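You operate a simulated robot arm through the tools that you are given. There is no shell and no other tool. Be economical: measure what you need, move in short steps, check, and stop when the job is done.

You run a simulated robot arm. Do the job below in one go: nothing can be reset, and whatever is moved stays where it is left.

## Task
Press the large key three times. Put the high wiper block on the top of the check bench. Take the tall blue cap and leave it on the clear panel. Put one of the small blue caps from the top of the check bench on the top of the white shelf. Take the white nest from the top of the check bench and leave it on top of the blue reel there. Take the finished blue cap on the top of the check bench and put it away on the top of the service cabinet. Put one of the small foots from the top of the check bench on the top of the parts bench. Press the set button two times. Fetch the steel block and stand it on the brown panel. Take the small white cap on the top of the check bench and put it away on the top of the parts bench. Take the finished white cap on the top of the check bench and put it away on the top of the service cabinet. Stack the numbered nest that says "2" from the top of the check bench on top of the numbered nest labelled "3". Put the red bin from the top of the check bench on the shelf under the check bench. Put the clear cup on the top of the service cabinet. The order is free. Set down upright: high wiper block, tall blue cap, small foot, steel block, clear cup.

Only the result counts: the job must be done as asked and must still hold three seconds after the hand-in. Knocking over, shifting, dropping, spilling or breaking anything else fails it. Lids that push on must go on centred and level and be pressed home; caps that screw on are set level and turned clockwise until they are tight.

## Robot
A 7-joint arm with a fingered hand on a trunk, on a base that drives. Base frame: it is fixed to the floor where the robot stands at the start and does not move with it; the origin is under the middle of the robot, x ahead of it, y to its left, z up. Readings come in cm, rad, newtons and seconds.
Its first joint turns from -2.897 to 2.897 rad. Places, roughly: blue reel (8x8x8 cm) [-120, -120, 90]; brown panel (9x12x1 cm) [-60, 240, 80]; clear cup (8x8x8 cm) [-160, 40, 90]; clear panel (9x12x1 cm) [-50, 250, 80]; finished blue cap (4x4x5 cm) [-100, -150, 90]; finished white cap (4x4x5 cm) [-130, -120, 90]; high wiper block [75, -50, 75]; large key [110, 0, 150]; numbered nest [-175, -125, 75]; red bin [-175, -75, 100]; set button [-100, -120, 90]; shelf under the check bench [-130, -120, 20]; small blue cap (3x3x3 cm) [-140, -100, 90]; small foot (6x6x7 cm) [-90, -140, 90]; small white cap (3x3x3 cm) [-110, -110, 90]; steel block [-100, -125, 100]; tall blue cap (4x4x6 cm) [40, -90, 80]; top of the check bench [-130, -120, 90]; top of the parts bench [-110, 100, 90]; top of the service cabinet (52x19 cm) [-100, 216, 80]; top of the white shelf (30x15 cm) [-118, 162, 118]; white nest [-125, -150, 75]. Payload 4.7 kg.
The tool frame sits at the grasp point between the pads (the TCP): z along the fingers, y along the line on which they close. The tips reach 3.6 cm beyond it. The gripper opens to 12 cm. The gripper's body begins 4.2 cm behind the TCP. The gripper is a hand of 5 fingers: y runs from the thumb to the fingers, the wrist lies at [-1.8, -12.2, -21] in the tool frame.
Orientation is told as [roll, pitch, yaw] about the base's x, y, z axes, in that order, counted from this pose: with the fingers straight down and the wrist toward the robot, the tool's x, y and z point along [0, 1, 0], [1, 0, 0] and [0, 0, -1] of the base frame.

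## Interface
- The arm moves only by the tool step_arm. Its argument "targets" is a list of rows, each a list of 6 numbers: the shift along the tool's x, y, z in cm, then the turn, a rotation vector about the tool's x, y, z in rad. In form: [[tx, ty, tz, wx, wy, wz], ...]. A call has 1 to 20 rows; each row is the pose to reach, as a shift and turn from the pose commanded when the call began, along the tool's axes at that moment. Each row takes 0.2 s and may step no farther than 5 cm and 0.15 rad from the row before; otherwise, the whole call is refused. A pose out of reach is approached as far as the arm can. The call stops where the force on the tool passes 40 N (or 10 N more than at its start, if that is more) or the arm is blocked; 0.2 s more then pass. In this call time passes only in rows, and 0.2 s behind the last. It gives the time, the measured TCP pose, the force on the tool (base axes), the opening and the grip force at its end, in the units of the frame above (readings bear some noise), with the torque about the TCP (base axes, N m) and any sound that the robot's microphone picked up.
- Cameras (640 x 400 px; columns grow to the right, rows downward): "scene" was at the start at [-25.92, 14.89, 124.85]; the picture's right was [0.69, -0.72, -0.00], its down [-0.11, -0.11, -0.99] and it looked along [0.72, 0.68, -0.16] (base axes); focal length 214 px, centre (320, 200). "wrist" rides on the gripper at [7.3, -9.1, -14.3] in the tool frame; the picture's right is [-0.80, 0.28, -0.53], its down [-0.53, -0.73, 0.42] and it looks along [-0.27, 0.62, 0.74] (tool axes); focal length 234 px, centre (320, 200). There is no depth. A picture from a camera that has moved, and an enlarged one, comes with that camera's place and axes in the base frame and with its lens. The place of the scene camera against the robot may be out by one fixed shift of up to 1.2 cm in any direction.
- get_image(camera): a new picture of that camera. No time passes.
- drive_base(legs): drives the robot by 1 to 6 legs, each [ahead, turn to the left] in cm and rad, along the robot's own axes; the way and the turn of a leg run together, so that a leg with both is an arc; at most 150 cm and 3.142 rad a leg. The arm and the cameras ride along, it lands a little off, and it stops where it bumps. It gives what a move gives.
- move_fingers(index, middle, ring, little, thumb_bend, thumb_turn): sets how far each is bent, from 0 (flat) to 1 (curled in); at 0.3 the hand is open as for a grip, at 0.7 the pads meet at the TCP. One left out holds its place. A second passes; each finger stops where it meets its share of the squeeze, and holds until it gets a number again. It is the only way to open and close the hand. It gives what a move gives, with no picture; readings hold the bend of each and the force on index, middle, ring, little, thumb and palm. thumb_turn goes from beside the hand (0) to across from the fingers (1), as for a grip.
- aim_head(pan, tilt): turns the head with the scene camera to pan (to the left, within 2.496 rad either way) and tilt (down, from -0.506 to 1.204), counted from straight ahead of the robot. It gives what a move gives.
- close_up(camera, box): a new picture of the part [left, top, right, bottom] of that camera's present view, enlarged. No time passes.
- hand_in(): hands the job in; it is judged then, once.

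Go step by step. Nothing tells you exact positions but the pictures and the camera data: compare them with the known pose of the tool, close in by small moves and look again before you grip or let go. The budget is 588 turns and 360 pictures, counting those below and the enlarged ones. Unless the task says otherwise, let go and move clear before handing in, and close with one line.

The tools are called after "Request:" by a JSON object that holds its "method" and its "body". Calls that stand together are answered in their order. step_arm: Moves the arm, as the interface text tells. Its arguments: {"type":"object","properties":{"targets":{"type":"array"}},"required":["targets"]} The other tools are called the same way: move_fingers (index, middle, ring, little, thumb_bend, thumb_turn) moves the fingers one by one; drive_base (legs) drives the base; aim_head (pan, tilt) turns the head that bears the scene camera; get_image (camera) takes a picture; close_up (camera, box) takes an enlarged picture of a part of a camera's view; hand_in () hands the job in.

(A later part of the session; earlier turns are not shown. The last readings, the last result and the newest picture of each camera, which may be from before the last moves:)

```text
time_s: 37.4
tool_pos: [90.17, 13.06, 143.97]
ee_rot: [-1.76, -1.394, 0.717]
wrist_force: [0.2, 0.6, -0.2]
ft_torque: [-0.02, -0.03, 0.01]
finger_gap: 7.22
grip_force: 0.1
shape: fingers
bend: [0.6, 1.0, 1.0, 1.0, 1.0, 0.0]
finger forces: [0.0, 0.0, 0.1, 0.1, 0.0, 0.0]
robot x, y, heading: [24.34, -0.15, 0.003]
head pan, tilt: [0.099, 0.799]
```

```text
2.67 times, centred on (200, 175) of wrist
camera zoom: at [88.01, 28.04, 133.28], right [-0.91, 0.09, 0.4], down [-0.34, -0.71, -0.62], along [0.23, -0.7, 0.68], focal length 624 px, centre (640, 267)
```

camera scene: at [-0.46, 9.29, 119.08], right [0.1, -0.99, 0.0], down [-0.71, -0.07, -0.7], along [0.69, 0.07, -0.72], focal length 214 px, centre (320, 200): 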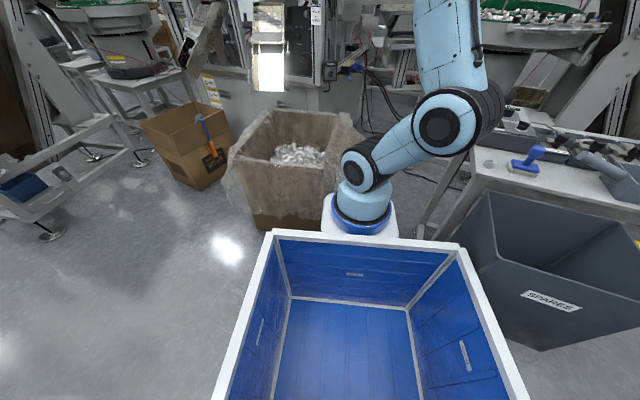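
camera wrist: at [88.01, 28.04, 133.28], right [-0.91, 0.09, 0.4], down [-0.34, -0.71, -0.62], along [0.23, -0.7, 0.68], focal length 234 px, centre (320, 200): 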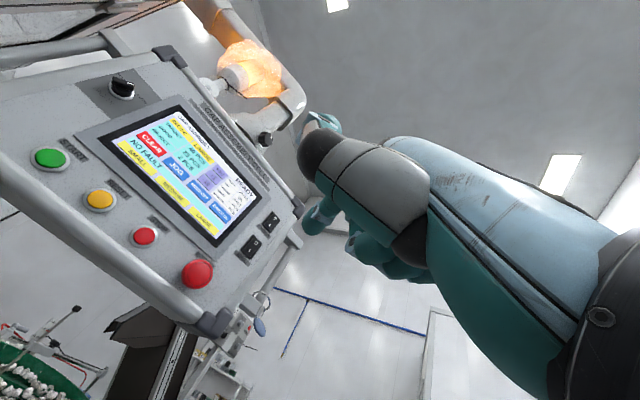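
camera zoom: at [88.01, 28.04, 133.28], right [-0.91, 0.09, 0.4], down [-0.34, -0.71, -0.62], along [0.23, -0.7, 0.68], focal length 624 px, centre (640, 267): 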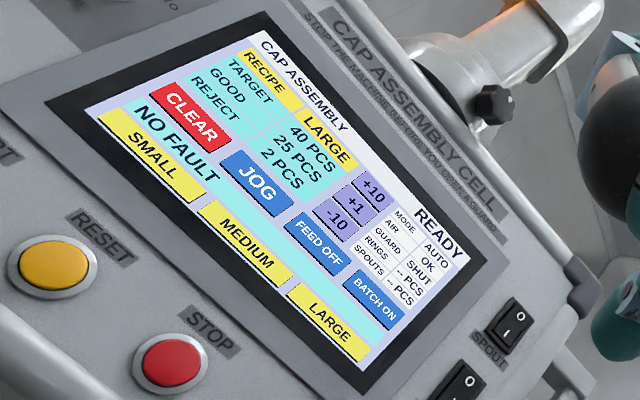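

Two wrist views put LARGE at (113.7,-4.0,150.2) on a vertical panel with press direction (.68,-.73,0). I stage the fingertip 8 cm before it.

Request:
{"method": "step_arm", "body": {"targets": [[1.6, 0.8, 3, 0, 0.04, 0.035], [3.1, 1.5, 5.9, 0, 0.08, 0.07], [4.7, 2.3, 8.9, 0, 0.12, 0.105], [6.3, 3.1, 11.8, 0, 0.16, 0.14], [7.86, 3.85, 14.75, 0, 0.2, 0.17]]}}

Request:
{"method": "get_image", "body": {"camera": "wrist"}}

Request:
{"method": "aim_head", "body": {"pan": -0.1, "tilt": -0.2}}

Request:
{"method": "get_image", "body": {"camera": "scene"}}

```text
time_s: 38.6
tool_pos: [104.88, 4.66, 146.9]
ee_rot: [-2.748, -1.555, 1.905]
wrist_force: [-1.0, 0.3, 0.2]
ft_torque: [0.02, 0.03, 0.01]
finger_gap: 7.24
grip_force: 0.0
shape: fingers
bend: [0.6, 1.0, 1.0, 1.0, 1.0, 0.0]
finger forces: [0.0, 0.0, 0.0, 0.1, 0.1, 0.0]
robot x, y, heading: [24.1, 0.16, 0.005]
head pan, tilt: [0.099, 0.799]
```

```text
321 pictures are left
camera wrist: at [100.79, 20.06, 137.59], right [-0.95, -0.14, 0.28], down [-0.11, -0.68, -0.72], along [0.29, -0.72, 0.63], focal length 234 px, centre (320, 200)
```

wrist: 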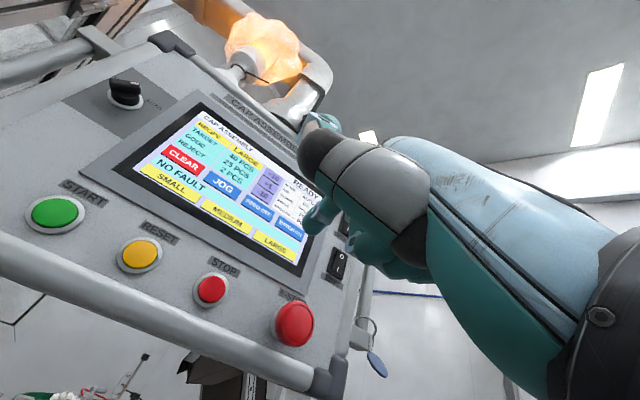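

```text
time_s: 39.8
tool_pos: [104.97, 4.66, 146.86]
ee_rot: [-2.677, -1.554, 1.835]
wrist_force: [0.3, 0.4, 0.2]
ft_torque: [0.01, 0.0, -0.01]
finger_gap: 7.21
grip_force: 0.2
shape: fingers
bend: [0.6, 1.0, 1.0, 1.0, 1.0, 0.0]
finger forces: [0.0, 0.1, 0.0, 0.0, 0.0, 0.1]
robot x, y, heading: [24.39, -0.12, 0.0]
head pan, tilt: [-0.099, -0.201]
```

```text
320 pictures are left
camera scene: at [-0.2, 7.67, 128.02], right [-0.1, -1.0, 0.0], down [0.2, -0.02, -0.98], along [0.98, -0.1, 0.2], focal length 214 px, centre (320, 200)
```

scene: 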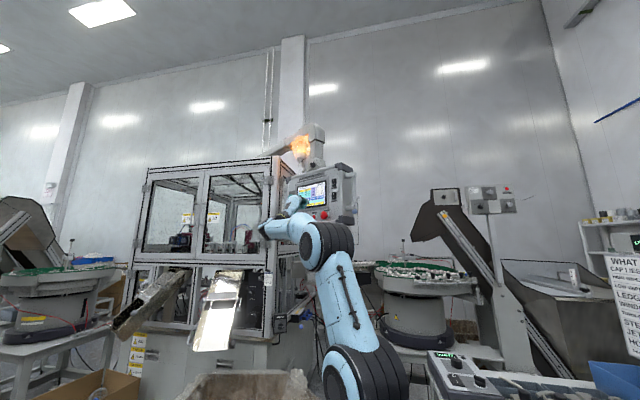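

The hand now faces the key squarely. I close in to about 1.5 cm and check.

Request:
{"method": "step_arm", "body": {"targets": [[0.3, 0, 3, 0, 0, 0], [0.6, 0, 6, 0, 0, 0]]}}

Request:
{"method": "close_up", "body": {"camera": "wrist", "box": [220, 170, 380, 270]}}

Request:
{"method": "close_up", "body": {"camera": "scene", "box": [260, 150, 360, 240]}}

```text
time_s: 40.4
tool_pos: [109.26, 0.68, 146.99]
ee_rot: [-2.743, -1.553, 1.899]
wrist_force: [-0.4, -0.4, 0.1]
ft_torque: [0.03, 0.06, 0.03]
finger_gap: 7.21
grip_force: 0.1
shape: fingers
bend: [0.6, 1.0, 1.0, 1.0, 1.0, 0.0]
finger forces: [0.1, 0.0, 0.0, 0.1, 0.0, 0.1]
robot x, y, heading: [24.13, 0.04, -0.001]
head pan, tilt: [-0.099, -0.201]
```

```text
4.00 times, centred on (300, 220) of wrist
camera zoom: at [105.23, 16.13, 137.63], right [-0.95, -0.14, 0.28], down [-0.11, -0.68, -0.72], along [0.29, -0.72, 0.63], focal length 937 px, centre (400, 120)
```

zoom: 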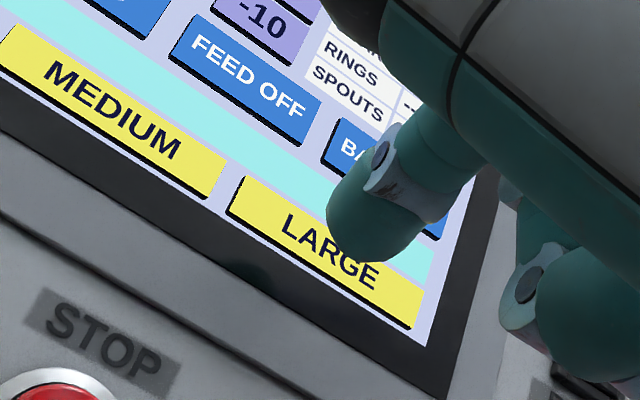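

```text
4.44 times, centred on (310, 195) of scene
camera zoom: at [-0.23, 7.66, 128.03], right [-0.1, -1.0, 0.0], down [0.2, -0.02, -0.98], along [0.98, -0.1, 0.2], focal length 953 px, centre (364, 222)
```

zoom: 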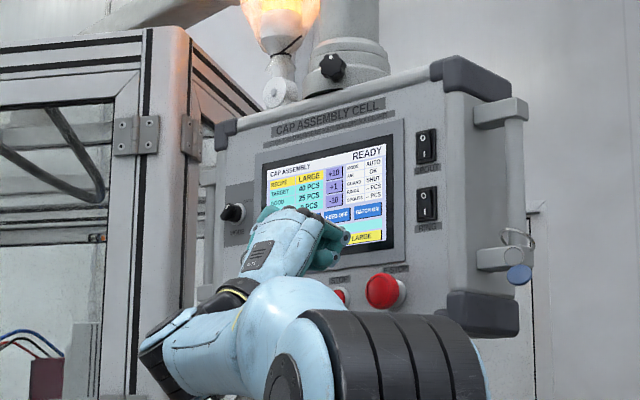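

The fingertip is lined up over LARGE. I press forward in small steps and watch force and sound.

Request:
{"method": "step_arm", "body": {"targets": [[0, 0.1, 0.8, 0, 0, 0], [0, 0.1, 1.2, 0, 0, 0], [0, 0.1, 1.6, 0, 0, 0]]}}

Request:
{"method": "close_up", "body": {"camera": "wrist", "box": [160, 120, 400, 270]}}

```text
time_s: 41.2
tool_pos: [110.36, -0.52, 147.12]
ee_rot: [-2.693, -1.555, 1.851]
wrist_force: [-0.2, -0.2, 0.2]
ft_torque: [-0.02, 0.02, 0.01]
finger_gap: 7.21
grip_force: 0.0
shape: fingers
bend: [0.6, 1.0, 1.0, 1.0, 1.0, 0.0]
finger forces: [0.0, 0.1, 0.0, 0.1, 0.0, 0.0]
robot x, y, heading: [24.14, 0.09, 0.002]
head pan, tilt: [-0.099, -0.201]
```

```text
2.67 times, centred on (280, 195) of wrist
camera zoom: at [106.36, 14.89, 137.72], right [-0.95, -0.14, 0.28], down [-0.11, -0.68, -0.72], along [0.29, -0.72, 0.63], focal length 624 px, centre (427, 213)
```

zoom: 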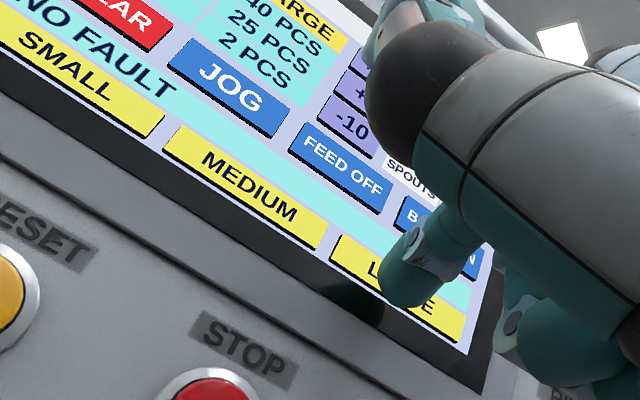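

No contact yet; the tip is centred over the key. I'll go on in 0.4 cm steps.

Request:
{"method": "step_arm", "body": {"targets": [[0, 0, 0.4, 0, 0, 0], [0, 0, 0.8, 0, 0, 0], [0, 0, 1.1, 0, 0, 0]]}}

```text
time_s: 42.0
tool_pos: [111.0, -1.21, 147.21]
ee_rot: [-2.774, -1.554, 1.931]
wrist_force: [-8.8, 7.8, 0.2]
ft_torque: [-0.21, -0.25, 0.07]
finger_gap: 7.22
grip_force: 6.2
shape: fingers
bend: [0.61, 1.0, 1.0, 1.0, 1.0, 0.0]
finger forces: [12.2, 0.0, 0.0, 0.0, 0.0, 0.0]
robot x, y, heading: [24.17, -0.11, -0.0]
head pan, tilt: [-0.099, -0.201]
heard: click
```

A click was heard with 12 N on the index, so press one registered. I back off and check the screen.

Request:
{"method": "step_arm", "body": {"targets": [[0, 0, -1, 0, 0, 0], [0, 0, -2, 0, 0, 0], [0, 0, -2, 0, 0, 0]]}}

Request:
{"method": "close_up", "body": {"camera": "wrist", "box": [160, 120, 400, 270]}}

```text
time_s: 42.8
tool_pos: [109.72, -0.0, 147.06]
ee_rot: [-2.689, -1.555, 1.847]
wrist_force: [1.0, -0.1, -0.2]
ft_torque: [0.0, 0.04, -0.02]
finger_gap: 7.22
grip_force: 0.1
shape: fingers
bend: [0.6, 1.0, 1.0, 1.0, 1.0, 0.0]
finger forces: [0.0, 0.0, 0.1, 0.0, 0.1, 0.0]
robot x, y, heading: [24.18, 0.12, -0.006]
head pan, tilt: [-0.099, -0.201]
```

```text
2.67 times, centred on (280, 195) of wrist
camera zoom: at [105.76, 15.48, 137.68], right [-0.95, -0.14, 0.28], down [-0.11, -0.68, -0.72], along [0.29, -0.72, 0.63], focal length 624 px, centre (427, 213)
```

zoom: 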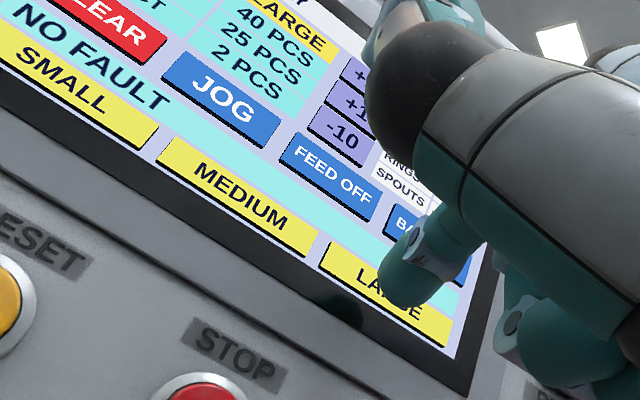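

I repeat the same press stroke.

Request:
{"method": "step_arm", "body": {"targets": [[0, 0, 0.9, 0, 0, 0], [0, 0, 1.3, 0, 0, 0], [0, 0, 1.7, 0, 0, 0], [0, 0, 2.0, 0, 0, 0]]}}

Request:
{"method": "step_arm", "body": {"targets": [[0, 0, -1, 0, 0, 0], [0, 0, -2, 0, 0, 0], [0, 0, -2, 0, 0, 0]]}}

Request:
{"method": "step_arm", "body": {"targets": [[0, 0, 0.9, 0, 0, 0], [0, 0, 1.3, 0, 0, 0], [0, 0, 1.7, 0, 0, 0], [0, 0, 2.0, 0, 0, 0]]}}

Request:
{"method": "step_arm", "body": {"targets": [[0, 0, -3, 0, 0, 0], [0, 0, -7, 0, 0, 0], [0, 0, -11, 0, 0, 0]]}}

Request:
{"method": "get_image", "body": {"camera": "wrist"}}

```text
time_s: 43.8
tool_pos: [110.99, -1.21, 147.18]
ee_rot: [-2.81, -1.553, 1.972]
wrist_force: [-6.5, 7.5, 0.4]
ft_torque: [-0.23, -0.21, 0.1]
finger_gap: 7.21
grip_force: 5.4
shape: fingers
bend: [0.61, 1.0, 1.0, 1.0, 1.0, 0.0]
finger forces: [11.0, 0.0, 0.0, 0.2, 0.1, 0.0]
robot x, y, heading: [24.28, 0.3, 0.003]
head pan, tilt: [-0.099, -0.201]
heard: click
```

```text
time_s: 44.6
tool_pos: [109.86, 0.18, 147.17]
ee_rot: [-2.666, -1.554, 1.824]
wrist_force: [0.3, -0.2, 0.2]
ft_torque: [0.02, -0.02, 0.0]
finger_gap: 7.2
grip_force: 0.0
shape: fingers
bend: [0.6, 1.0, 1.0, 1.0, 1.0, 0.0]
finger forces: [0.1, 0.0, 0.0, 0.0, 0.0, 0.1]
robot x, y, heading: [24.08, 0.13, 0.005]
head pan, tilt: [-0.099, -0.201]
```

```text
time_s: 45.6
tool_pos: [111.06, -1.13, 147.22]
ee_rot: [-2.774, -1.553, 1.936]
wrist_force: [-8.4, 8.5, -0.1]
ft_torque: [-0.19, -0.19, 0.12]
finger_gap: 7.23
grip_force: 5.3
shape: fingers
bend: [0.61, 1.0, 1.0, 1.0, 1.0, 0.0]
finger forces: [11.0, 0.0, 0.1, 0.0, 0.1, 0.0]
robot x, y, heading: [24.59, -0.1, 0.003]
head pan, tilt: [-0.099, -0.201]
heard: click
```

```text
time_s: 46.4
tool_pos: [103.9, 6.82, 146.9]
ee_rot: [-2.625, -1.555, 1.784]
wrist_force: [-0.2, -0.7, -0.3]
ft_torque: [0.02, -0.03, 0.02]
finger_gap: 7.23
grip_force: 0.1
shape: fingers
bend: [0.6, 1.0, 1.0, 1.0, 1.0, 0.0]
finger forces: [0.0, 0.0, 0.1, 0.0, 0.0, 0.0]
robot x, y, heading: [24.08, -0.11, -0.001]
head pan, tilt: [-0.099, -0.201]
```

```text
315 pictures are left
camera wrist: at [99.79, 22.26, 137.5], right [-0.95, -0.14, 0.28], down [-0.11, -0.68, -0.72], along [0.29, -0.72, 0.63], focal length 234 px, centre (320, 200)
```

wrist: 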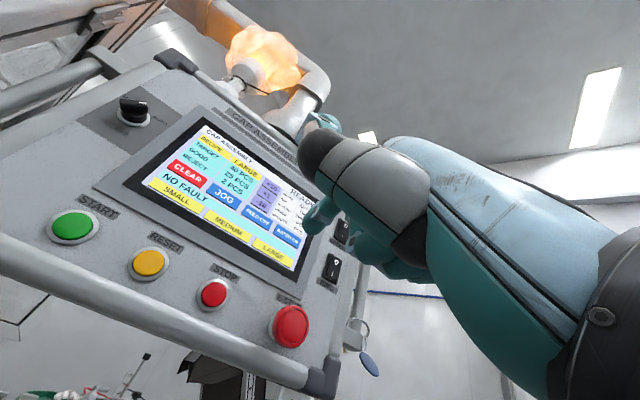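

All three clicks are in. Now I turn the hand back to pointing down and swing it above the table with the blocks.

Request:
{"method": "step_arm", "body": {"targets": [[-2, 0, -2, 0.1, 0, 0], [-4, -0.5, -3, 0.24, 0, 0], [-6, -1, -4, 0.38, 0, 0], [-8, -1.5, -5, 0.52, 0, 0], [-10, -2, -6, 0.66, 0, 0], [-12, -3, -7, 0.8, 0, 0], [-14, -4, -8, 0.94, 0, 0], [-16, -5, -9, 1.08, 0, 0], [-18, -6, -10, 1.22, 0, 0], [-20, -7, -11, 1.36, 0, 0], [-22.4, -7, -11, 1.47, 0, 0], [-24, -7, -11, 1.57, 0, 0]]}}

Request:
{"method": "move_fingers", "body": {"index": 0.3, "middle": 0.3, "ring": 0.3, "little": 0.3, "thumb_bend": 0.3, "thumb_turn": 1}}

Request:
{"method": "get_image", "body": {"camera": "wrist"}}

Request:
{"method": "aim_head", "body": {"pan": -0.8, "tilt": 0.4}}

Request:
{"method": "get_image", "body": {"camera": "scene"}}

```text
time_s: 49.0
tool_pos: [78.67, -1.03, 139.9]
ee_rot: [-0.006, -0.013, -0.84]
wrist_force: [0.4, 0.1, 0.1]
ft_torque: [0.0, 0.04, 0.02]
finger_gap: 7.2
grip_force: 0.1
shape: fingers
bend: [0.6, 1.0, 1.0, 1.0, 1.0, 0.0]
finger forces: [0.1, 0.1, 0.0, 0.0, 0.1, 0.0]
robot x, y, heading: [24.26, 0.45, 0.001]
head pan, tilt: [-0.099, -0.201]
```

```text
time_s: 50.0
tool_pos: [78.6, -1.08, 139.99]
ee_rot: [-0.007, -0.018, -0.839]
wrist_force: [0.0, 0.2, 0.0]
ft_torque: [-0.01, -0.01, -0.01]
finger_gap: 12.2
grip_force: 0.0
shape: fingers
bend: [0.3, 0.3, 0.3, 0.3, 0.3, 0.97]
finger forces: [0.0, 0.0, 0.0, 0.1, 0.1, 0.0]
robot x, y, heading: [24.39, -0.05, 0.004]
head pan, tilt: [-0.099, -0.201]
```

```text
314 pictures are left
camera wrist: at [77.92, 10.83, 154.12], right [-0.42, -0.73, 0.54], down [-0.88, 0.19, -0.43], along [0.22, -0.65, -0.73], focal length 234 px, centre (320, 200)
```

wrist: 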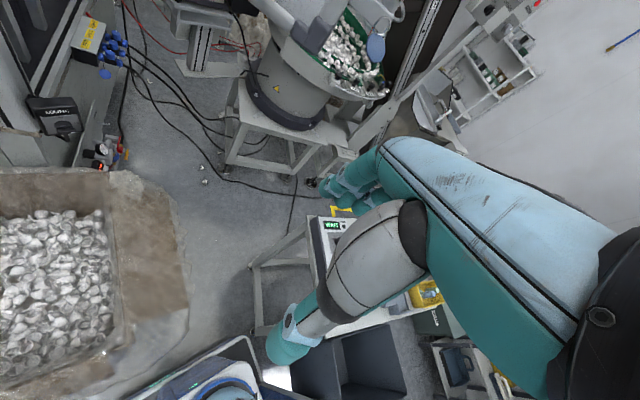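

```text
time_s: 51.1
tool_pos: [78.65, -1.12, 139.87]
ee_rot: [-0.008, -0.016, -0.841]
wrist_force: [0.7, -0.7, -0.4]
ft_torque: [-0.02, 0.01, 0.02]
finger_gap: 12.22
grip_force: 0.0
shape: fingers
bend: [0.3, 0.3, 0.3, 0.3, 0.3, 0.97]
finger forces: [0.0, 0.1, 0.0, 0.1, 0.0, 0.0]
robot x, y, heading: [24.37, 0.22, -0.006]
head pan, tilt: [-0.799, 0.4]
```

```text
313 pictures are left
camera scene: at [-2.02, 1.85, 122.59], right [-0.72, -0.7, 0.0], down [-0.27, 0.28, -0.92], along [0.64, -0.66, -0.39], focal length 214 px, centre (320, 200)
```

scene: 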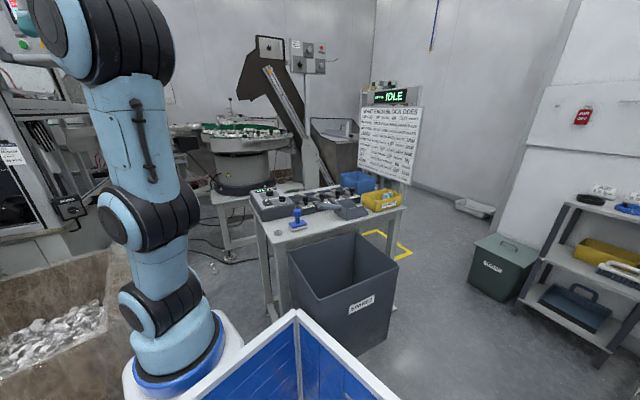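

The table is now unobstructed for the scene camera. I zoom in on the blocks.

Request:
{"method": "close_up", "body": {"camera": "scene", "box": [240, 165, 420, 265]}}

Request:
{"method": "close_up", "body": {"camera": "scene", "box": [255, 175, 345, 232]}}

Request:
{"method": "close_up", "body": {"camera": "scene", "box": [325, 165, 415, 222]}}

```text
3.56 times, centred on (330, 215) of scene
camera zoom: at [-2.02, 1.85, 122.59], right [-0.72, -0.7, 0.0], down [-0.27, 0.28, -0.92], along [0.64, -0.66, -0.39], focal length 763 px, centre (284, 147)
```

zoom: 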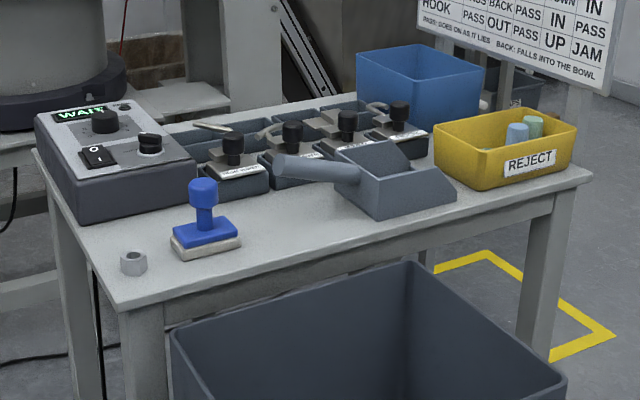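

```text
7.02 times, centred on (300, 204) of scene
camera zoom: at [-2.02, 1.85, 122.59], right [-0.72, -0.7, 0.0], down [-0.27, 0.28, -0.92], along [0.64, -0.66, -0.39], focal length 1505 px, centre (460, 175)
```

zoom: 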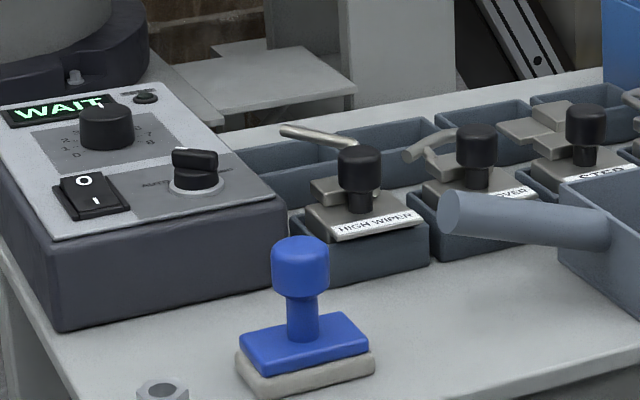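

```text
7.02 times, centred on (370, 194) of scene
camera zoom: at [-2.02, 1.85, 122.59], right [-0.72, -0.7, 0.0], down [-0.27, 0.28, -0.92], along [0.64, -0.66, -0.39], focal length 1505 px, centre (-31, 246)
```

zoom: 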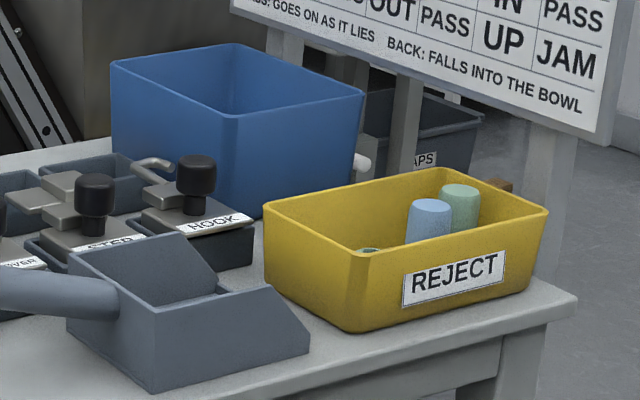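

HIGH WIPER is the first labelled block in the rack, with a black knob near (75,-66,79). I move the hand above it.

Request:
{"method": "step_arm", "body": {"targets": [[-3.35, 2.2, 2.1, 0, 0, 0], [-6.7, 4.4, 4.2, 0, 0, 0], [-10, 6.6, 6.4, 0, 0, 0], [-13.4, 8.7, 8.6, 0, 0, 0], [-16.7, 10.9, 10.7, 0, 0, 0], [-20, 13, 12.8, 0, 0, 0], [-23.4, 15.2, 15, 0, 0, 0], [-26.8, 17.4, 17, 0, 0, 0], [-30, 19.6, 19, 0, 0, 0], [-33.4, 21.8, 21, 0, 0, 0], [-36.8, 24, 23, 0, 0, 0], [-40, 26, 25, 0, 0, 0], [-43.4, 28.2, 27.5, 0, 0, 0], [-46.9, 30.5, 30, 0, 0, 0]]}}

Request:
{"method": "get_image", "body": {"camera": "wrist"}}

Request:
{"method": "get_image", "body": {"camera": "scene"}}

```text
time_s: 54.1
tool_pos: [75.93, -39.61, 98.86]
ee_rot: [-0.227, -0.036, -0.884]
wrist_force: [-3.1, -0.7, 4.8]
ft_torque: [0.04, -0.31, 0.01]
finger_gap: 12.24
grip_force: 0.0
shape: fingers
bend: [0.3, 0.3, 0.3, 0.3, 0.3, 0.98]
finger forces: [0.0, 0.0, 0.0, 0.1, 0.0, 0.0]
out of reach, approached as far as the arm can: row 4, 5, 6, 7, 8, 9, 10, 11, 12, 13, 14
robot x, y, heading: [24.1, -0.12, -0.004]
head pan, tilt: [-0.799, 0.4]
```

```text
309 pictures are left
camera wrist: at [77.91, -25.71, 110.99], right [-0.35, -0.62, 0.7], down [-0.93, 0.17, -0.32], along [0.08, -0.77, -0.64], focal length 234 px, centre (320, 200)
```

wrist: 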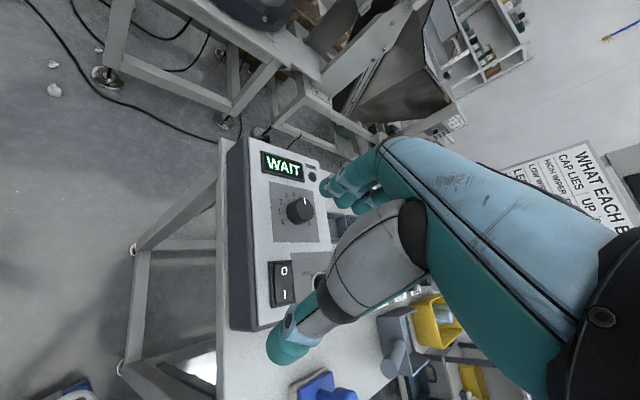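

```text
308 pictures are left
camera scene: at [-2.17, 1.72, 122.55], right [-0.72, -0.7, 0.0], down [-0.27, 0.28, -0.92], along [0.64, -0.66, -0.39], focal length 214 px, centre (320, 200)
```

scene: 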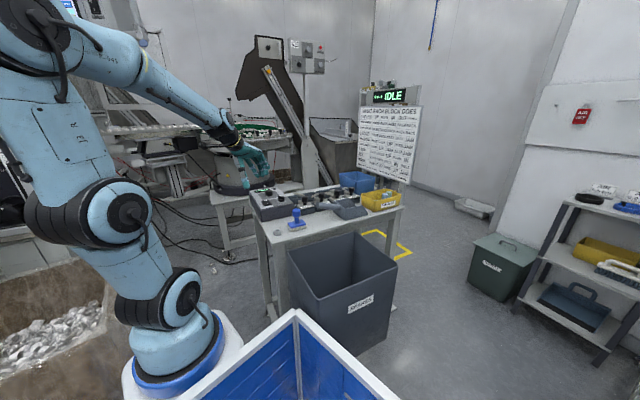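

The arm got stuck at a joint limit in that orientation. I'll turn the hand back to straight yaw, as at the start, while lifting.

Request:
{"method": "step_arm", "body": {"targets": [[0, 0, -2, 0, 0, -0.12], [0, 0, -4, 0, 0, -0.25], [0, 0, -6, 0, 0, -0.38], [0, 0, -8, 0, 0, -0.5], [0, 0, -10, 0, 0, -0.63], [0, 0, -12, 0, 0, -0.76], [0, 0, -12, 0, 0, -0.88]]}}

Request:
{"method": "get_image", "body": {"camera": "wrist"}}

```text
time_s: 55.7
tool_pos: [88.97, -13.44, 88.23]
ee_rot: [-0.202, 0.117, -0.222]
wrist_force: [2.3, 0.1, -1.5]
ft_torque: [0.06, 0.17, 0.02]
finger_gap: 12.24
grip_force: 0.1
shape: fingers
bend: [0.3, 0.3, 0.3, 0.3, 0.3, 0.98]
finger forces: [0.0, 0.0, 0.1, 0.1, 0.0, 0.0]
out of reach, approached as far as the arm can: row 1, 2, 3, 4, 5, 6, 7
robot x, y, heading: [23.64, -0.23, 0.001]
head pan, tilt: [-0.799, 0.4]
```

```text
307 pictures are left
camera wrist: at [83.81, -1.95, 101.84], right [0.2, -0.74, 0.64], down [-0.88, -0.42, -0.22], along [0.43, -0.52, -0.74], focal length 234 px, centre (320, 200)
```

wrist: 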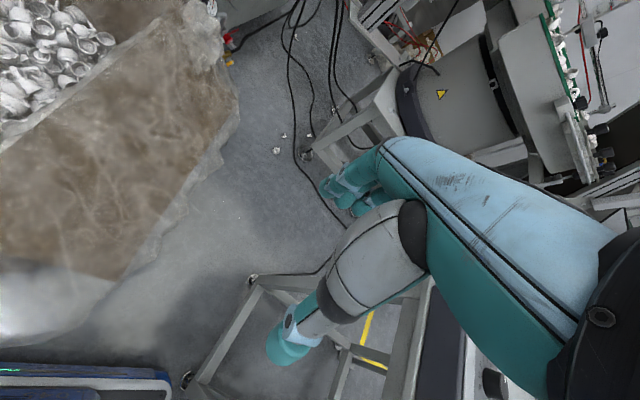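

The hand drifted as the solver worked against a limit. I raise it straight up in small steps and see whether it frees itself.

Request:
{"method": "step_arm", "body": {"targets": [[0, 0, -3, 0, 0, 0], [0, 0, -6, 0, 0, 0], [0, 0, -9, 0, 0, 0]]}}

Request:
{"method": "get_image", "body": {"camera": "scene"}}

```text
time_s: 56.5
tool_pos: [90.42, -11.44, 96.5]
ee_rot: [-0.205, 0.115, -0.226]
wrist_force: [0.2, -0.2, -0.6]
ft_torque: [0.03, -0.01, 0.02]
finger_gap: 12.23
grip_force: 0.0
shape: fingers
bend: [0.3, 0.3, 0.3, 0.3, 0.3, 0.98]
finger forces: [0.0, 0.1, 0.0, 0.0, 0.1, 0.0]
out of reach, approached as far as the arm can: row 2, 3
robot x, y, heading: [24.18, -0.34, 0.002]
head pan, tilt: [-0.799, 0.4]
```

```text
306 pictures are left
camera scene: at [-2.02, 1.85, 122.58], right [-0.72, -0.7, 0.0], down [-0.27, 0.28, -0.92], along [0.64, -0.66, -0.39], focal length 214 px, centre (320, 200)
```

scene: 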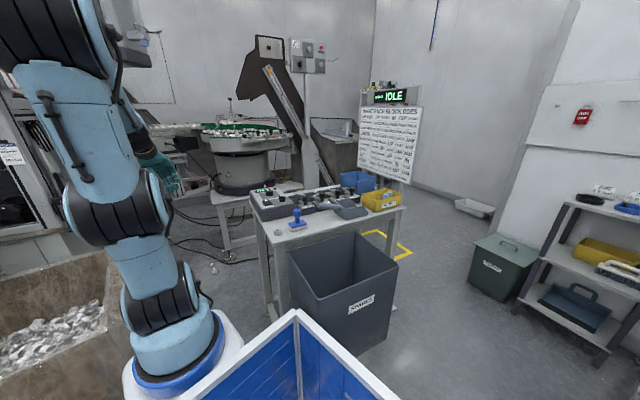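

It tracks again. I now level the hand (yaw 0) while backing up and away.

Request:
{"method": "step_arm", "body": {"targets": [[-1.15, -2.9, -2.9, -0.035, 0.045, -0.052], [-2.3, -5.8, -5.8, -0.07, 0.09, -0.104], [-3.45, -8.8, -8.7, -0.104, 0.137, -0.155], [-4.6, -11.7, -11.6, -0.138, 0.182, -0.207]]}}

```text
time_s: 57.5
tool_pos: [88.25, -7.89, 96.28]
ee_rot: [-0.188, 0.073, -0.155]
wrist_force: [-0.2, 0.7, -0.2]
ft_torque: [0.04, -0.08, -0.01]
finger_gap: 12.24
grip_force: 0.0
shape: fingers
bend: [0.3, 0.3, 0.3, 0.3, 0.3, 0.98]
finger forces: [0.1, 0.1, 0.0, 0.0, 0.0, 0.0]
out of reach, approached as far as the arm can: row 1, 2, 3, 4
robot x, y, heading: [24.02, 0.02, 0.001]
head pan, tilt: [-0.799, 0.4]
```

A joint limit still binds. I'll probe a single direction at a time: first up only along the base vertical with no turn, and a yaw turn.

Request:
{"method": "step_arm", "body": {"targets": [[0, 0, -4, 0, 0, 0], [0, 0, -8, 0, 0, 0], [0, 0, -12, 0, 0, 0]]}}

Request:
{"method": "step_arm", "body": {"targets": [[0, 0, 0, 0, 0, 0.1], [0, 0, 0, 0, 0, 0.2], [0, 0, 0, 0, 0, 0.3]]}}

Request:
{"method": "step_arm", "body": {"targets": [[0, 0, -4, 0, 0, 0], [0, 0, -8, 0, 0, 0], [0, 0, -12, 0, 0, 0]]}}

Request:
{"method": "aim_head", "body": {"pan": -0.3, "tilt": 0.2}}

Request:
{"method": "get_image", "body": {"camera": "scene"}}

```text
time_s: 58.3
tool_pos: [89.51, -6.15, 108.34]
ee_rot: [-0.209, 0.068, -0.156]
wrist_force: [-0.3, 0.1, -0.8]
ft_torque: [0.01, 0.0, -0.01]
finger_gap: 12.24
grip_force: 0.0
shape: fingers
bend: [0.3, 0.3, 0.3, 0.3, 0.3, 0.98]
finger forces: [0.0, 0.0, 0.1, 0.1, 0.0, 0.0]
out of reach, approached as far as the arm can: row 2, 3
robot x, y, heading: [23.98, -0.17, -0.0]
head pan, tilt: [-0.799, 0.4]
```

```text
time_s: 59.1
tool_pos: [89.41, -6.11, 108.29]
ee_rot: [-0.203, 0.012, -0.45]
wrist_force: [-0.1, 0.1, 0.5]
ft_torque: [-0.01, -0.05, -0.02]
finger_gap: 12.23
grip_force: 0.1
shape: fingers
bend: [0.3, 0.3, 0.3, 0.3, 0.3, 0.98]
finger forces: [0.0, 0.0, 0.0, 0.0, 0.1, 0.0]
robot x, y, heading: [24.1, 0.18, 0.001]
head pan, tilt: [-0.799, 0.4]
```

```text
time_s: 59.9
tool_pos: [90.66, -4.1, 119.94]
ee_rot: [-0.202, 0.013, -0.45]
wrist_force: [0.6, 0.0, -0.4]
ft_torque: [0.01, -0.01, 0.02]
finger_gap: 12.26
grip_force: 0.0
shape: fingers
bend: [0.3, 0.3, 0.3, 0.3, 0.3, 0.98]
finger forces: [0.1, 0.0, 0.1, 0.0, 0.1, 0.0]
robot x, y, heading: [24.23, 0.07, 0.002]
head pan, tilt: [-0.799, 0.4]
```

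```text
time_s: 60.8
tool_pos: [90.6, -4.03, 119.93]
ee_rot: [-0.203, 0.013, -0.451]
wrist_force: [0.5, -0.2, -0.9]
ft_torque: [0.02, -0.04, 0.0]
finger_gap: 12.24
grip_force: 0.1
shape: fingers
bend: [0.3, 0.3, 0.3, 0.3, 0.3, 0.98]
finger forces: [0.0, 0.0, 0.0, 0.1, 0.0, 0.0]
robot x, y, heading: [24.44, 0.18, 0.004]
head pan, tilt: [-0.3, 0.201]
```

```text
305 pictures are left
camera scene: at [0.42, 5.74, 124.44], right [-0.3, -0.96, 0.0], down [-0.19, 0.06, -0.98], along [0.94, -0.29, -0.2], focal length 214 px, centre (320, 200)
```

scene: 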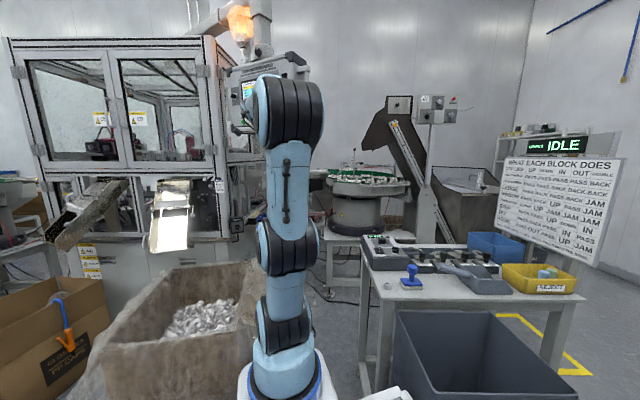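

At height the arm tracks. I level it here, turn yaw to 0 and pull back.

Request:
{"method": "step_arm", "body": {"targets": [[0, 0, -2, 0, 0.1, 0], [0, 0, -4, 0, 0.2, 0]]}}

Request:
{"method": "step_arm", "body": {"targets": [[0, -3, 0, 0, 0, -0.11], [0, -6, 0, 0, 0, -0.22], [0, -9, 0, 0, 0, -0.33], [0, -12, 0, 0, 0, -0.45]]}}

```text
time_s: 61.4
tool_pos: [90.97, -3.38, 123.89]
ee_rot: [-0.002, 0.014, -0.449]
wrist_force: [0.9, 0.3, -0.2]
ft_torque: [-0.03, 0.04, -0.02]
finger_gap: 12.23
grip_force: 0.1
shape: fingers
bend: [0.3, 0.3, 0.3, 0.3, 0.3, 0.98]
finger forces: [0.0, 0.1, 0.0, 0.1, 0.1, 0.1]
robot x, y, heading: [24.38, -0.01, 0.002]
head pan, tilt: [-0.3, 0.201]
```

```text
time_s: 62.4
tool_pos: [80.65, 7.4, 121.62]
ee_rot: [-0.023, 0.001, -0.071]
wrist_force: [-0.7, -0.3, 0.6]
ft_torque: [0.0, -0.04, -0.04]
finger_gap: 12.21
grip_force: 0.0
shape: fingers
bend: [0.3, 0.3, 0.3, 0.3, 0.3, 0.98]
finger forces: [0.0, 0.1, 0.0, 0.0, 0.0, 0.0]
out of reach, approached as far as the arm can: row 1, 2, 3, 4
robot x, y, heading: [24.16, 0.1, 0.001]
head pan, tilt: [-0.3, 0.201]
```

I go back up to 140 height and try pulling in from there.

Request:
{"method": "step_arm", "body": {"targets": [[0, 0, -4, 0, 0, 0], [0, 0, -8, 0, 0, 0], [0, 0, -12, 0, 0, 0], [0, 0, -16, 0, 0, 0], [0, 0, -20, 0, 0, 0]]}}

Request:
{"method": "step_arm", "body": {"targets": [[0, -4, 0, 0, 0, 0], [0, -8, 0, 0, 0, 0]]}}

Request:
{"method": "get_image", "body": {"camera": "scene"}}

```text
time_s: 63.6
tool_pos: [81.57, 8.25, 141.04]
ee_rot: [-0.034, 0.015, -0.071]
wrist_force: [7.2, 3.8, -4.7]
ft_torque: [-0.25, 0.64, 0.05]
finger_gap: 12.23
grip_force: 0.1
shape: fingers
bend: [0.3, 0.3, 0.3, 0.3, 0.3, 0.98]
finger forces: [0.0, 0.0, 0.1, 0.1, 0.0, 0.0]
robot x, y, heading: [24.16, -0.34, 0.002]
head pan, tilt: [-0.3, 0.201]
```

```text
time_s: 64.2
tool_pos: [72.68, 8.4, 141.73]
ee_rot: [-0.027, 0.003, -0.069]
wrist_force: [0.9, 0.3, -0.2]
ft_torque: [-0.07, 0.06, 0.01]
finger_gap: 12.2
grip_force: 0.0
shape: fingers
bend: [0.3, 0.3, 0.3, 0.3, 0.3, 0.98]
finger forces: [0.0, 0.0, 0.0, 0.0, 0.0, 0.0]
robot x, y, heading: [23.77, 0.13, 0.0]
head pan, tilt: [-0.3, 0.201]
```

```text
304 pictures are left
camera scene: at [0.45, 5.76, 124.44], right [-0.29, -0.96, 0.0], down [-0.19, 0.06, -0.98], along [0.94, -0.29, -0.2], focal length 214 px, centre (320, 200)
```

scene: 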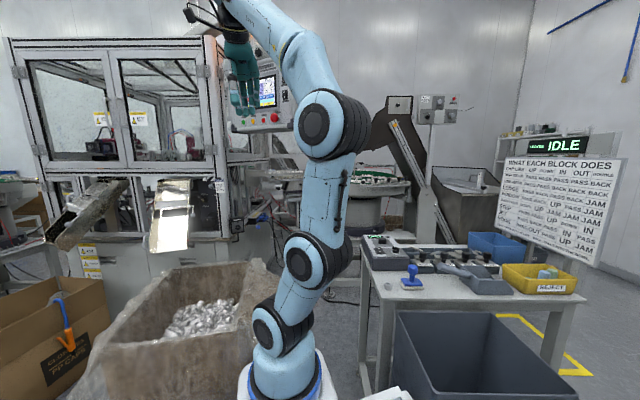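

Good, free again. Now I move right toward the table at yaw 0, staying high at first.

Request:
{"method": "step_arm", "body": {"targets": [[-4, 0, 0, 0, 0, 0], [-8, 0, 0, 0, 0, 0], [-12, 0, 0, 0, 0, 0], [-16, 0, 0, 0, 0, 0], [-20, 0, 0, 0, 0, 0], [-24, 0, 0, 0, 0, 0], [-28, 0, 0, 0, 0, 0], [-32, 0, 0, 0, 0, 0], [-36, 0, 0, 0, 0, 0], [-40, 0, 0, 0, 0, 0], [-44, 0, 0, 0, 0, 0], [-48, 0, 0, 0, 0, 0]]}}

Request:
{"method": "get_image", "body": {"camera": "scene"}}

```text
time_s: 66.8
tool_pos: [66.2, 1.12, 140.32]
ee_rot: [-0.054, -0.012, -0.072]
wrist_force: [-0.7, -0.1, 0.8]
ft_torque: [-0.01, 0.02, -0.02]
finger_gap: 12.23
grip_force: 0.0
shape: fingers
bend: [0.3, 0.3, 0.3, 0.3, 0.3, 0.98]
finger forces: [0.0, 0.0, 0.0, 0.0, 0.0, 0.0]
out of reach, approached as far as the arm can: row 1, 2, 3, 4, 5, 6, 7, 8, 9, 10, 11, 12
robot x, y, heading: [24.04, 0.01, 0.0]
head pan, tilt: [-0.3, 0.201]
```

```text
303 pictures are left
camera scene: at [0.42, 5.74, 124.44], right [-0.29, -0.96, 0.0], down [-0.19, 0.06, -0.98], along [0.94, -0.29, -0.2], focal length 214 px, centre (320, 200)
```

scene: 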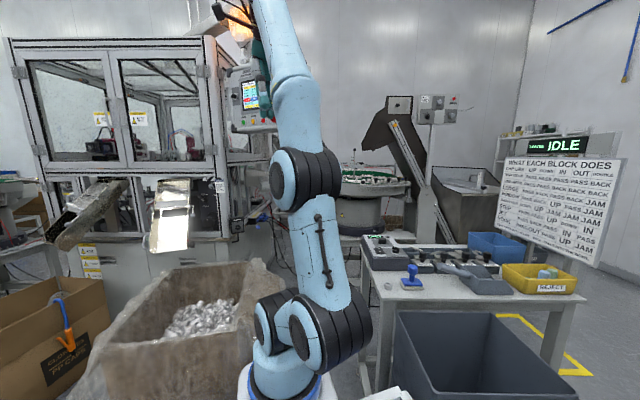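

The redundancy of the arm is wound the wrong way. I'll drive back 24 cm and retrace the original path: hand horizontal first, then down toward the start pose.

Request:
{"method": "drive_base", "body": {"legs": [[-24, 0]]}}

Request:
{"method": "step_arm", "body": {"targets": [[0, 2, 0, -0.13, 0, 0], [0, 4, 0, -0.26, 0, 0], [0, 6, 0, -0.39, 0, 0], [0, 8, 0, -0.52, 0, 0], [0, 10, 0, -0.65, 0, 0], [0, 13, 0, -0.78, 0, 0], [0, 16, 0, -0.91, 0, 0], [0, 20, 0, -1.04, 0, 0], [0, 24, 0, -1.17, 0, 0], [-1, 28, -1, -1.3, 0, 0], [-1, 33, -2, -1.43, 0, 0], [-2, 37, -3, -1.56, 0, 0]]}}

Request:
{"method": "get_image", "body": {"camera": "scene"}}

```text
time_s: 68.6
tool_pos: [42.14, 1.17, 140.38]
ee_rot: [-0.054, -0.011, -0.068]
wrist_force: [-0.1, -0.3, -0.4]
ft_torque: [-0.04, 0.03, 0.01]
finger_gap: 12.23
grip_force: 0.0
shape: fingers
bend: [0.3, 0.3, 0.3, 0.3, 0.3, 0.98]
finger forces: [0.1, 0.1, 0.1, 0.1, 0.1, 0.0]
robot x, y, heading: [0.38, 0.14, 0.001]
head pan, tilt: [-0.3, 0.201]
```

```text
refused: row 11 steps farther than a row can; nothing moved
```

```text
302 pictures are left
camera scene: at [-23.64, 5.62, 124.44], right [-0.29, -0.96, 0.0], down [-0.19, 0.06, -0.98], along [0.94, -0.29, -0.2], focal length 214 px, centre (320, 200)
```

scene: 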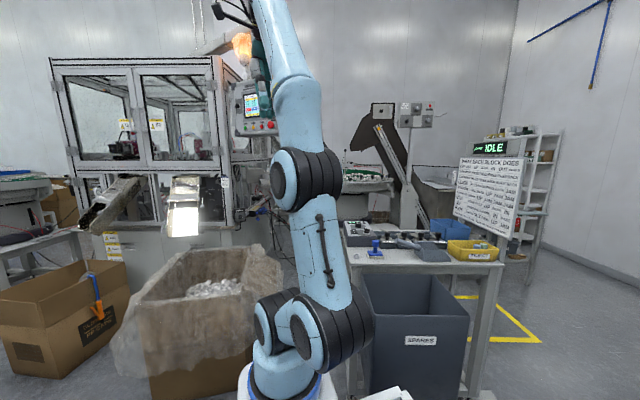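

Request:
{"method": "step_arm", "body": {"targets": [[0, 3, 0, -0.1, 0, 0], [0, 6, 0, -0.22, 0, 0], [0, 9, 0, -0.34, 0, 0], [0, 12, 0, -0.46, 0, 0], [0, 15, 0, -0.58, 0, 0], [0, 18, 0, -0.7, 0, 0], [0, 21, 0, -0.82, 0, 0], [0, 24, 0, -0.94, 0, 0], [0, 27, 0, -1.07, 0, 0], [-1, 30, -1, -1.2, 0, 0], [-2, 33, -2, -1.33, 0, 0], [-3, 36, -3, -1.45, 0, 0], [-4, 39, -4, -1.57, 0, 0]]}}

Request:
{"method": "get_image", "body": {"camera": "scene"}}

```text
time_s: 71.4
tool_pos: [80.62, -5.2, 145.02]
ee_rot: [-1.846, -1.514, 1.778]
wrist_force: [-1.5, 0.2, 0.1]
ft_torque: [-0.01, 0.13, -0.06]
finger_gap: 12.28
grip_force: 0.1
shape: fingers
bend: [0.3, 0.3, 0.3, 0.3, 0.3, 0.98]
finger forces: [0.0, 0.0, 0.1, 0.0, 0.0, 0.0]
out of reach, approached as far as the arm can: row 2, 3, 4, 5, 6, 7, 8, 9
robot x, y, heading: [0.32, -0.05, 0.001]
head pan, tilt: [-0.3, 0.201]
```

```text
301 pictures are left
camera scene: at [-23.68, 5.62, 124.43], right [-0.29, -0.96, 0.0], down [-0.19, 0.06, -0.98], along [0.94, -0.29, -0.2], focal length 214 px, centre (320, 200)
```

scene: 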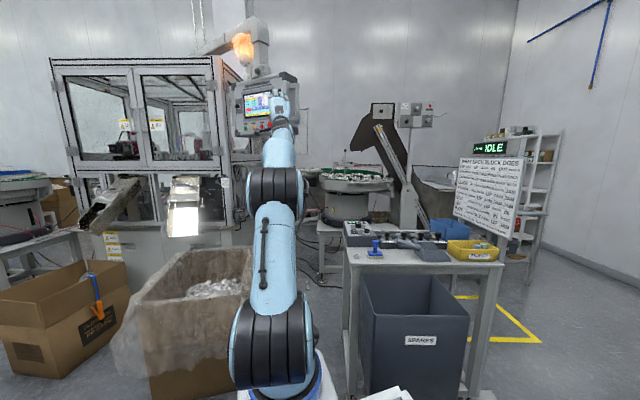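

That resembles the original horizontal pose. Now I retrace the first path backwards to the start pose.

Request:
{"method": "step_arm", "body": {"targets": [[-2.35, -3, -1.57, 0.105, 0, 0], [-4.7, -6, -3.14, 0.21, 0, 0], [-7.05, -9, -4.7, 0.315, 0, 0], [-9.4, -12, -6.3, 0.42, 0, 0], [-11.75, -15, -7.85, 0.525, 0, 0], [-14.1, -18, -9.4, 0.63, 0, 0], [-16.45, -21, -11, 0.735, 0, 0], [-18.8, -24, -12.6, 0.84, 0, 0], [-21.2, -27, -14.1, 0.945, 0, 0], [-23.5, -30, -15.7, 1.05, 0, 0], [-25.9, -33, -17.3, 1.155, 0, 0], [-28.2, -36, -18.8, 1.26, 0, 0], [-30.6, -39, -20.4, 1.365, 0, 0], [-32.9, -42, -22, 1.47, 0, 0], [-35.3, -45, -23.6, 1.57, 0, 0]]}}

Request:
{"method": "get_image", "body": {"camera": "wrist"}}

Request:
{"method": "get_image", "body": {"camera": "scene"}}

```text
time_s: 74.6
tool_pos: [54.98, -41.29, 101.57]
ee_rot: [-0.055, -0.012, -0.067]
wrist_force: [-0.7, 0.3, 0.9]
ft_torque: [-0.02, 0.01, -0.06]
finger_gap: 12.23
grip_force: 0.1
shape: fingers
bend: [0.3, 0.3, 0.3, 0.3, 0.3, 0.98]
finger forces: [0.0, 0.0, 0.0, 0.1, 0.1, 0.0]
robot x, y, heading: [0.4, -0.36, 0.002]
head pan, tilt: [-0.3, 0.201]
```

```text
300 pictures are left
camera wrist: at [46.31, -32.52, 115.44], right [0.22, -0.79, 0.57], down [-0.76, -0.5, -0.4], along [0.61, -0.35, -0.71], focal length 234 px, centre (320, 200)
```

wrist: 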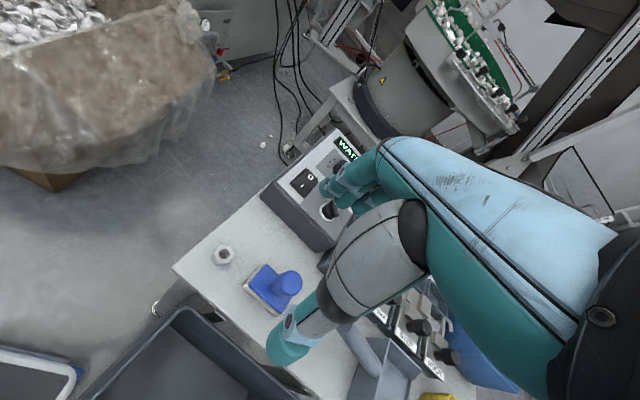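

```text
299 pictures are left
camera scene: at [-23.65, 5.63, 124.44], right [-0.29, -0.96, 0.0], down [-0.19, 0.06, -0.98], along [0.94, -0.29, -0.2], focal length 214 px, centre (320, 200)
```

scene: 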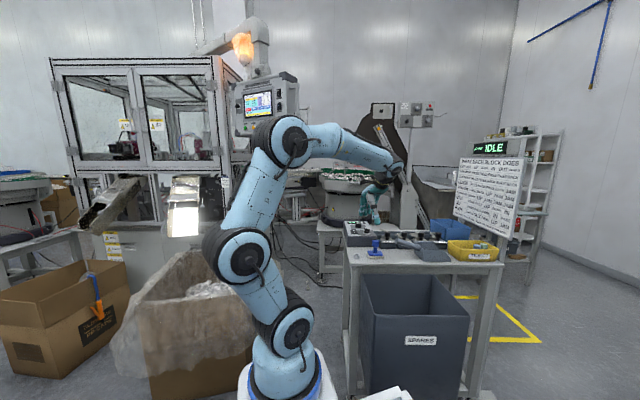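

I'm back in the original arm configuration. The table is rotated ~18°, so I'll level and raise the hand, then drive to about (18,-20) heading -0.32 to get the rack in comfortable reach.

Request:
{"method": "step_arm", "body": {"targets": [[0, 0, -4, 0.006, 0.028, -0.03], [0, 0, -8, 0.012, 0.055, -0.067], [0, 0, -12, 0.012, 0.055, -0.067]]}}

Request:
{"method": "drive_base", "body": {"legs": [[0, -0.84], [26.5, 0], [0, 0.52]]}}

Request:
{"method": "get_image", "body": {"camera": "wrist"}}

Request:
{"method": "aim_head", "body": {"pan": -0.5, "tilt": 0.5}}

Request:
{"method": "get_image", "body": {"camera": "scene"}}

```text
time_s: 75.4
tool_pos: [55.14, -40.5, 113.53]
ee_rot: [0.002, 0.004, 0.001]
wrist_force: [-0.3, 0.8, -0.2]
ft_torque: [0.01, 0.02, 0.0]
finger_gap: 12.24
grip_force: 0.1
shape: fingers
bend: [0.3, 0.3, 0.3, 0.3, 0.3, 0.98]
finger forces: [0.0, 0.1, 0.0, 0.0, 0.0, 0.0]
robot x, y, heading: [-0.13, 0.27, -0.0]
head pan, tilt: [-0.3, 0.201]
```

```text
time_s: 78.7
tool_pos: [9.94, -70.77, 113.61]
ee_rot: [0.0, 0.003, -0.832]
wrist_force: [0.4, -0.6, 0.0]
ft_torque: [0.0, -0.01, 0.01]
finger_gap: 12.24
grip_force: 0.0
shape: fingers
bend: [0.3, 0.3, 0.3, 0.3, 0.3, 0.98]
finger forces: [0.0, 0.0, 0.1, 0.0, 0.1, 0.0]
robot x, y, heading: [3.05, -2.98, -0.831]
head pan, tilt: [-0.3, 0.201]
stopped in leg 2: the robot was blocked; the commanded pose is now the measured one
```

```text
298 pictures are left
camera wrist: at [9.09, -59.2, 128.04], right [-0.41, -0.75, 0.53], down [-0.89, 0.18, -0.42], along [0.22, -0.64, -0.74], focal length 234 px, centre (320, 200)
```

wrist: 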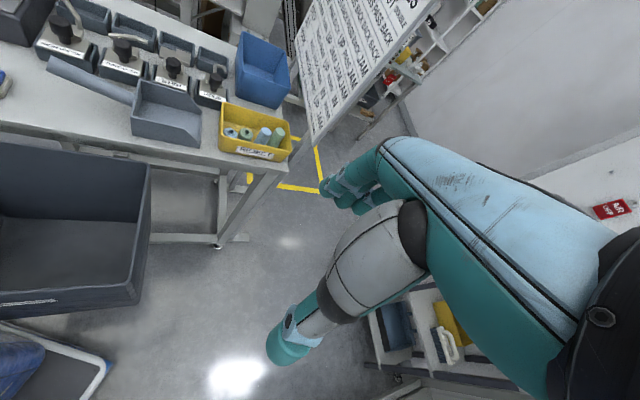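

```text
time_s: 79.5
tool_pos: [9.82, -70.8, 113.78]
ee_rot: [0.0, 0.001, -0.832]
wrist_force: [0.6, 0.0, 0.3]
ft_torque: [-0.02, 0.04, 0.01]
finger_gap: 12.23
grip_force: 0.0
shape: fingers
bend: [0.3, 0.3, 0.3, 0.3, 0.3, 0.98]
finger forces: [0.2, 0.0, 0.0, 0.1, 0.0, 0.1]
robot x, y, heading: [2.71, -3.0, -0.828]
head pan, tilt: [-0.499, 0.499]
```

```text
297 pictures are left
camera scene: at [-11.24, 18.33, 121.68], right [-0.97, -0.24, 0.0], down [-0.12, 0.46, -0.88], along [0.21, -0.85, -0.48], focal length 214 px, centre (320, 200)
```

scene: 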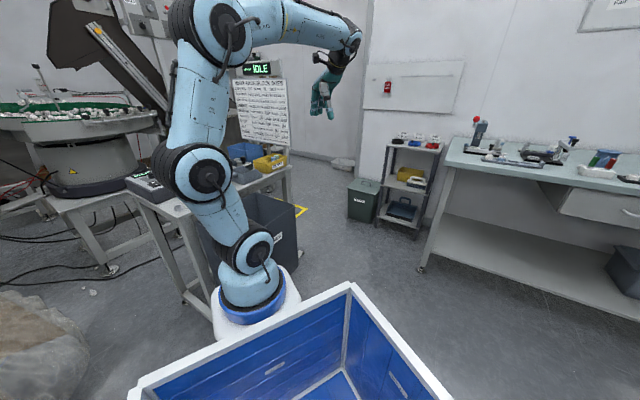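

The base was blocked after 4 cm. I need to see what it touches, so I look down around the base.

Request:
{"method": "aim_head", "body": {"pan": 0.6, "tilt": 1.0}}

Request:
{"method": "get_image", "body": {"camera": "scene"}}

Request:
{"method": "close_up", "body": {"camera": "wrist", "box": [0, 200, 320, 400]}}

```text
time_s: 80.9
tool_pos: [9.77, -70.75, 113.69]
ee_rot: [-0.001, 0.002, -0.833]
wrist_force: [-0.5, -0.3, -0.3]
ft_torque: [-0.01, -0.02, 0.03]
finger_gap: 12.25
grip_force: 0.1
shape: fingers
bend: [0.3, 0.3, 0.3, 0.3, 0.3, 0.98]
finger forces: [0.0, 0.0, 0.0, 0.0, 0.0, 0.1]
robot x, y, heading: [2.47, -3.26, -0.83]
head pan, tilt: [0.6, 1.0]
```

```text
296 pictures are left
camera scene: at [-6.65, 25.58, 117.56], right [-0.23, -0.97, 0.0], down [-0.82, 0.19, -0.54], along [0.53, -0.12, -0.84], focal length 214 px, centre (320, 200)
```

scene: 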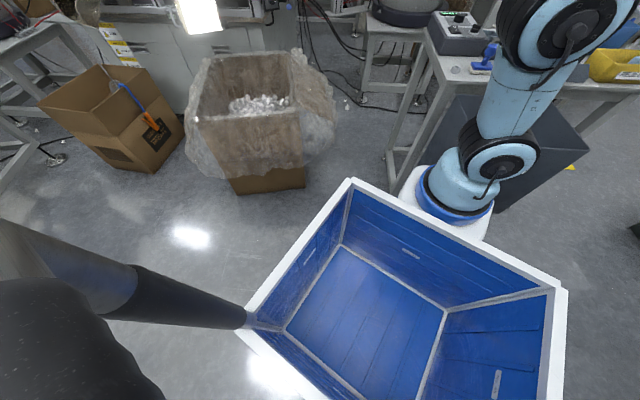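

```text
2.00 times, centred on (160, 300) of wrist
camera zoom: at [9.09, -59.19, 128.04], right [-0.41, -0.75, 0.53], down [-0.89, 0.18, -0.42], along [0.22, -0.64, -0.74], focal length 468 px, centre (640, 0)
```

zoom: 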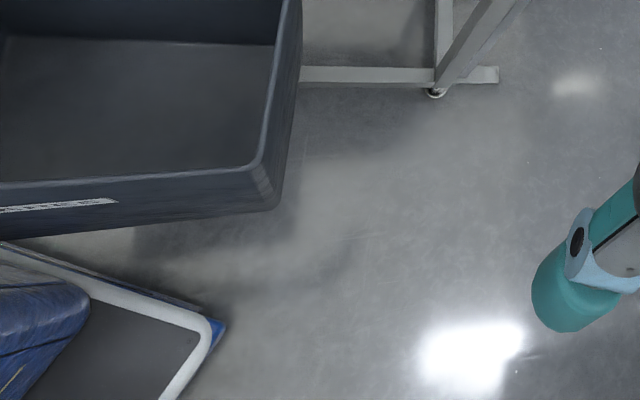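

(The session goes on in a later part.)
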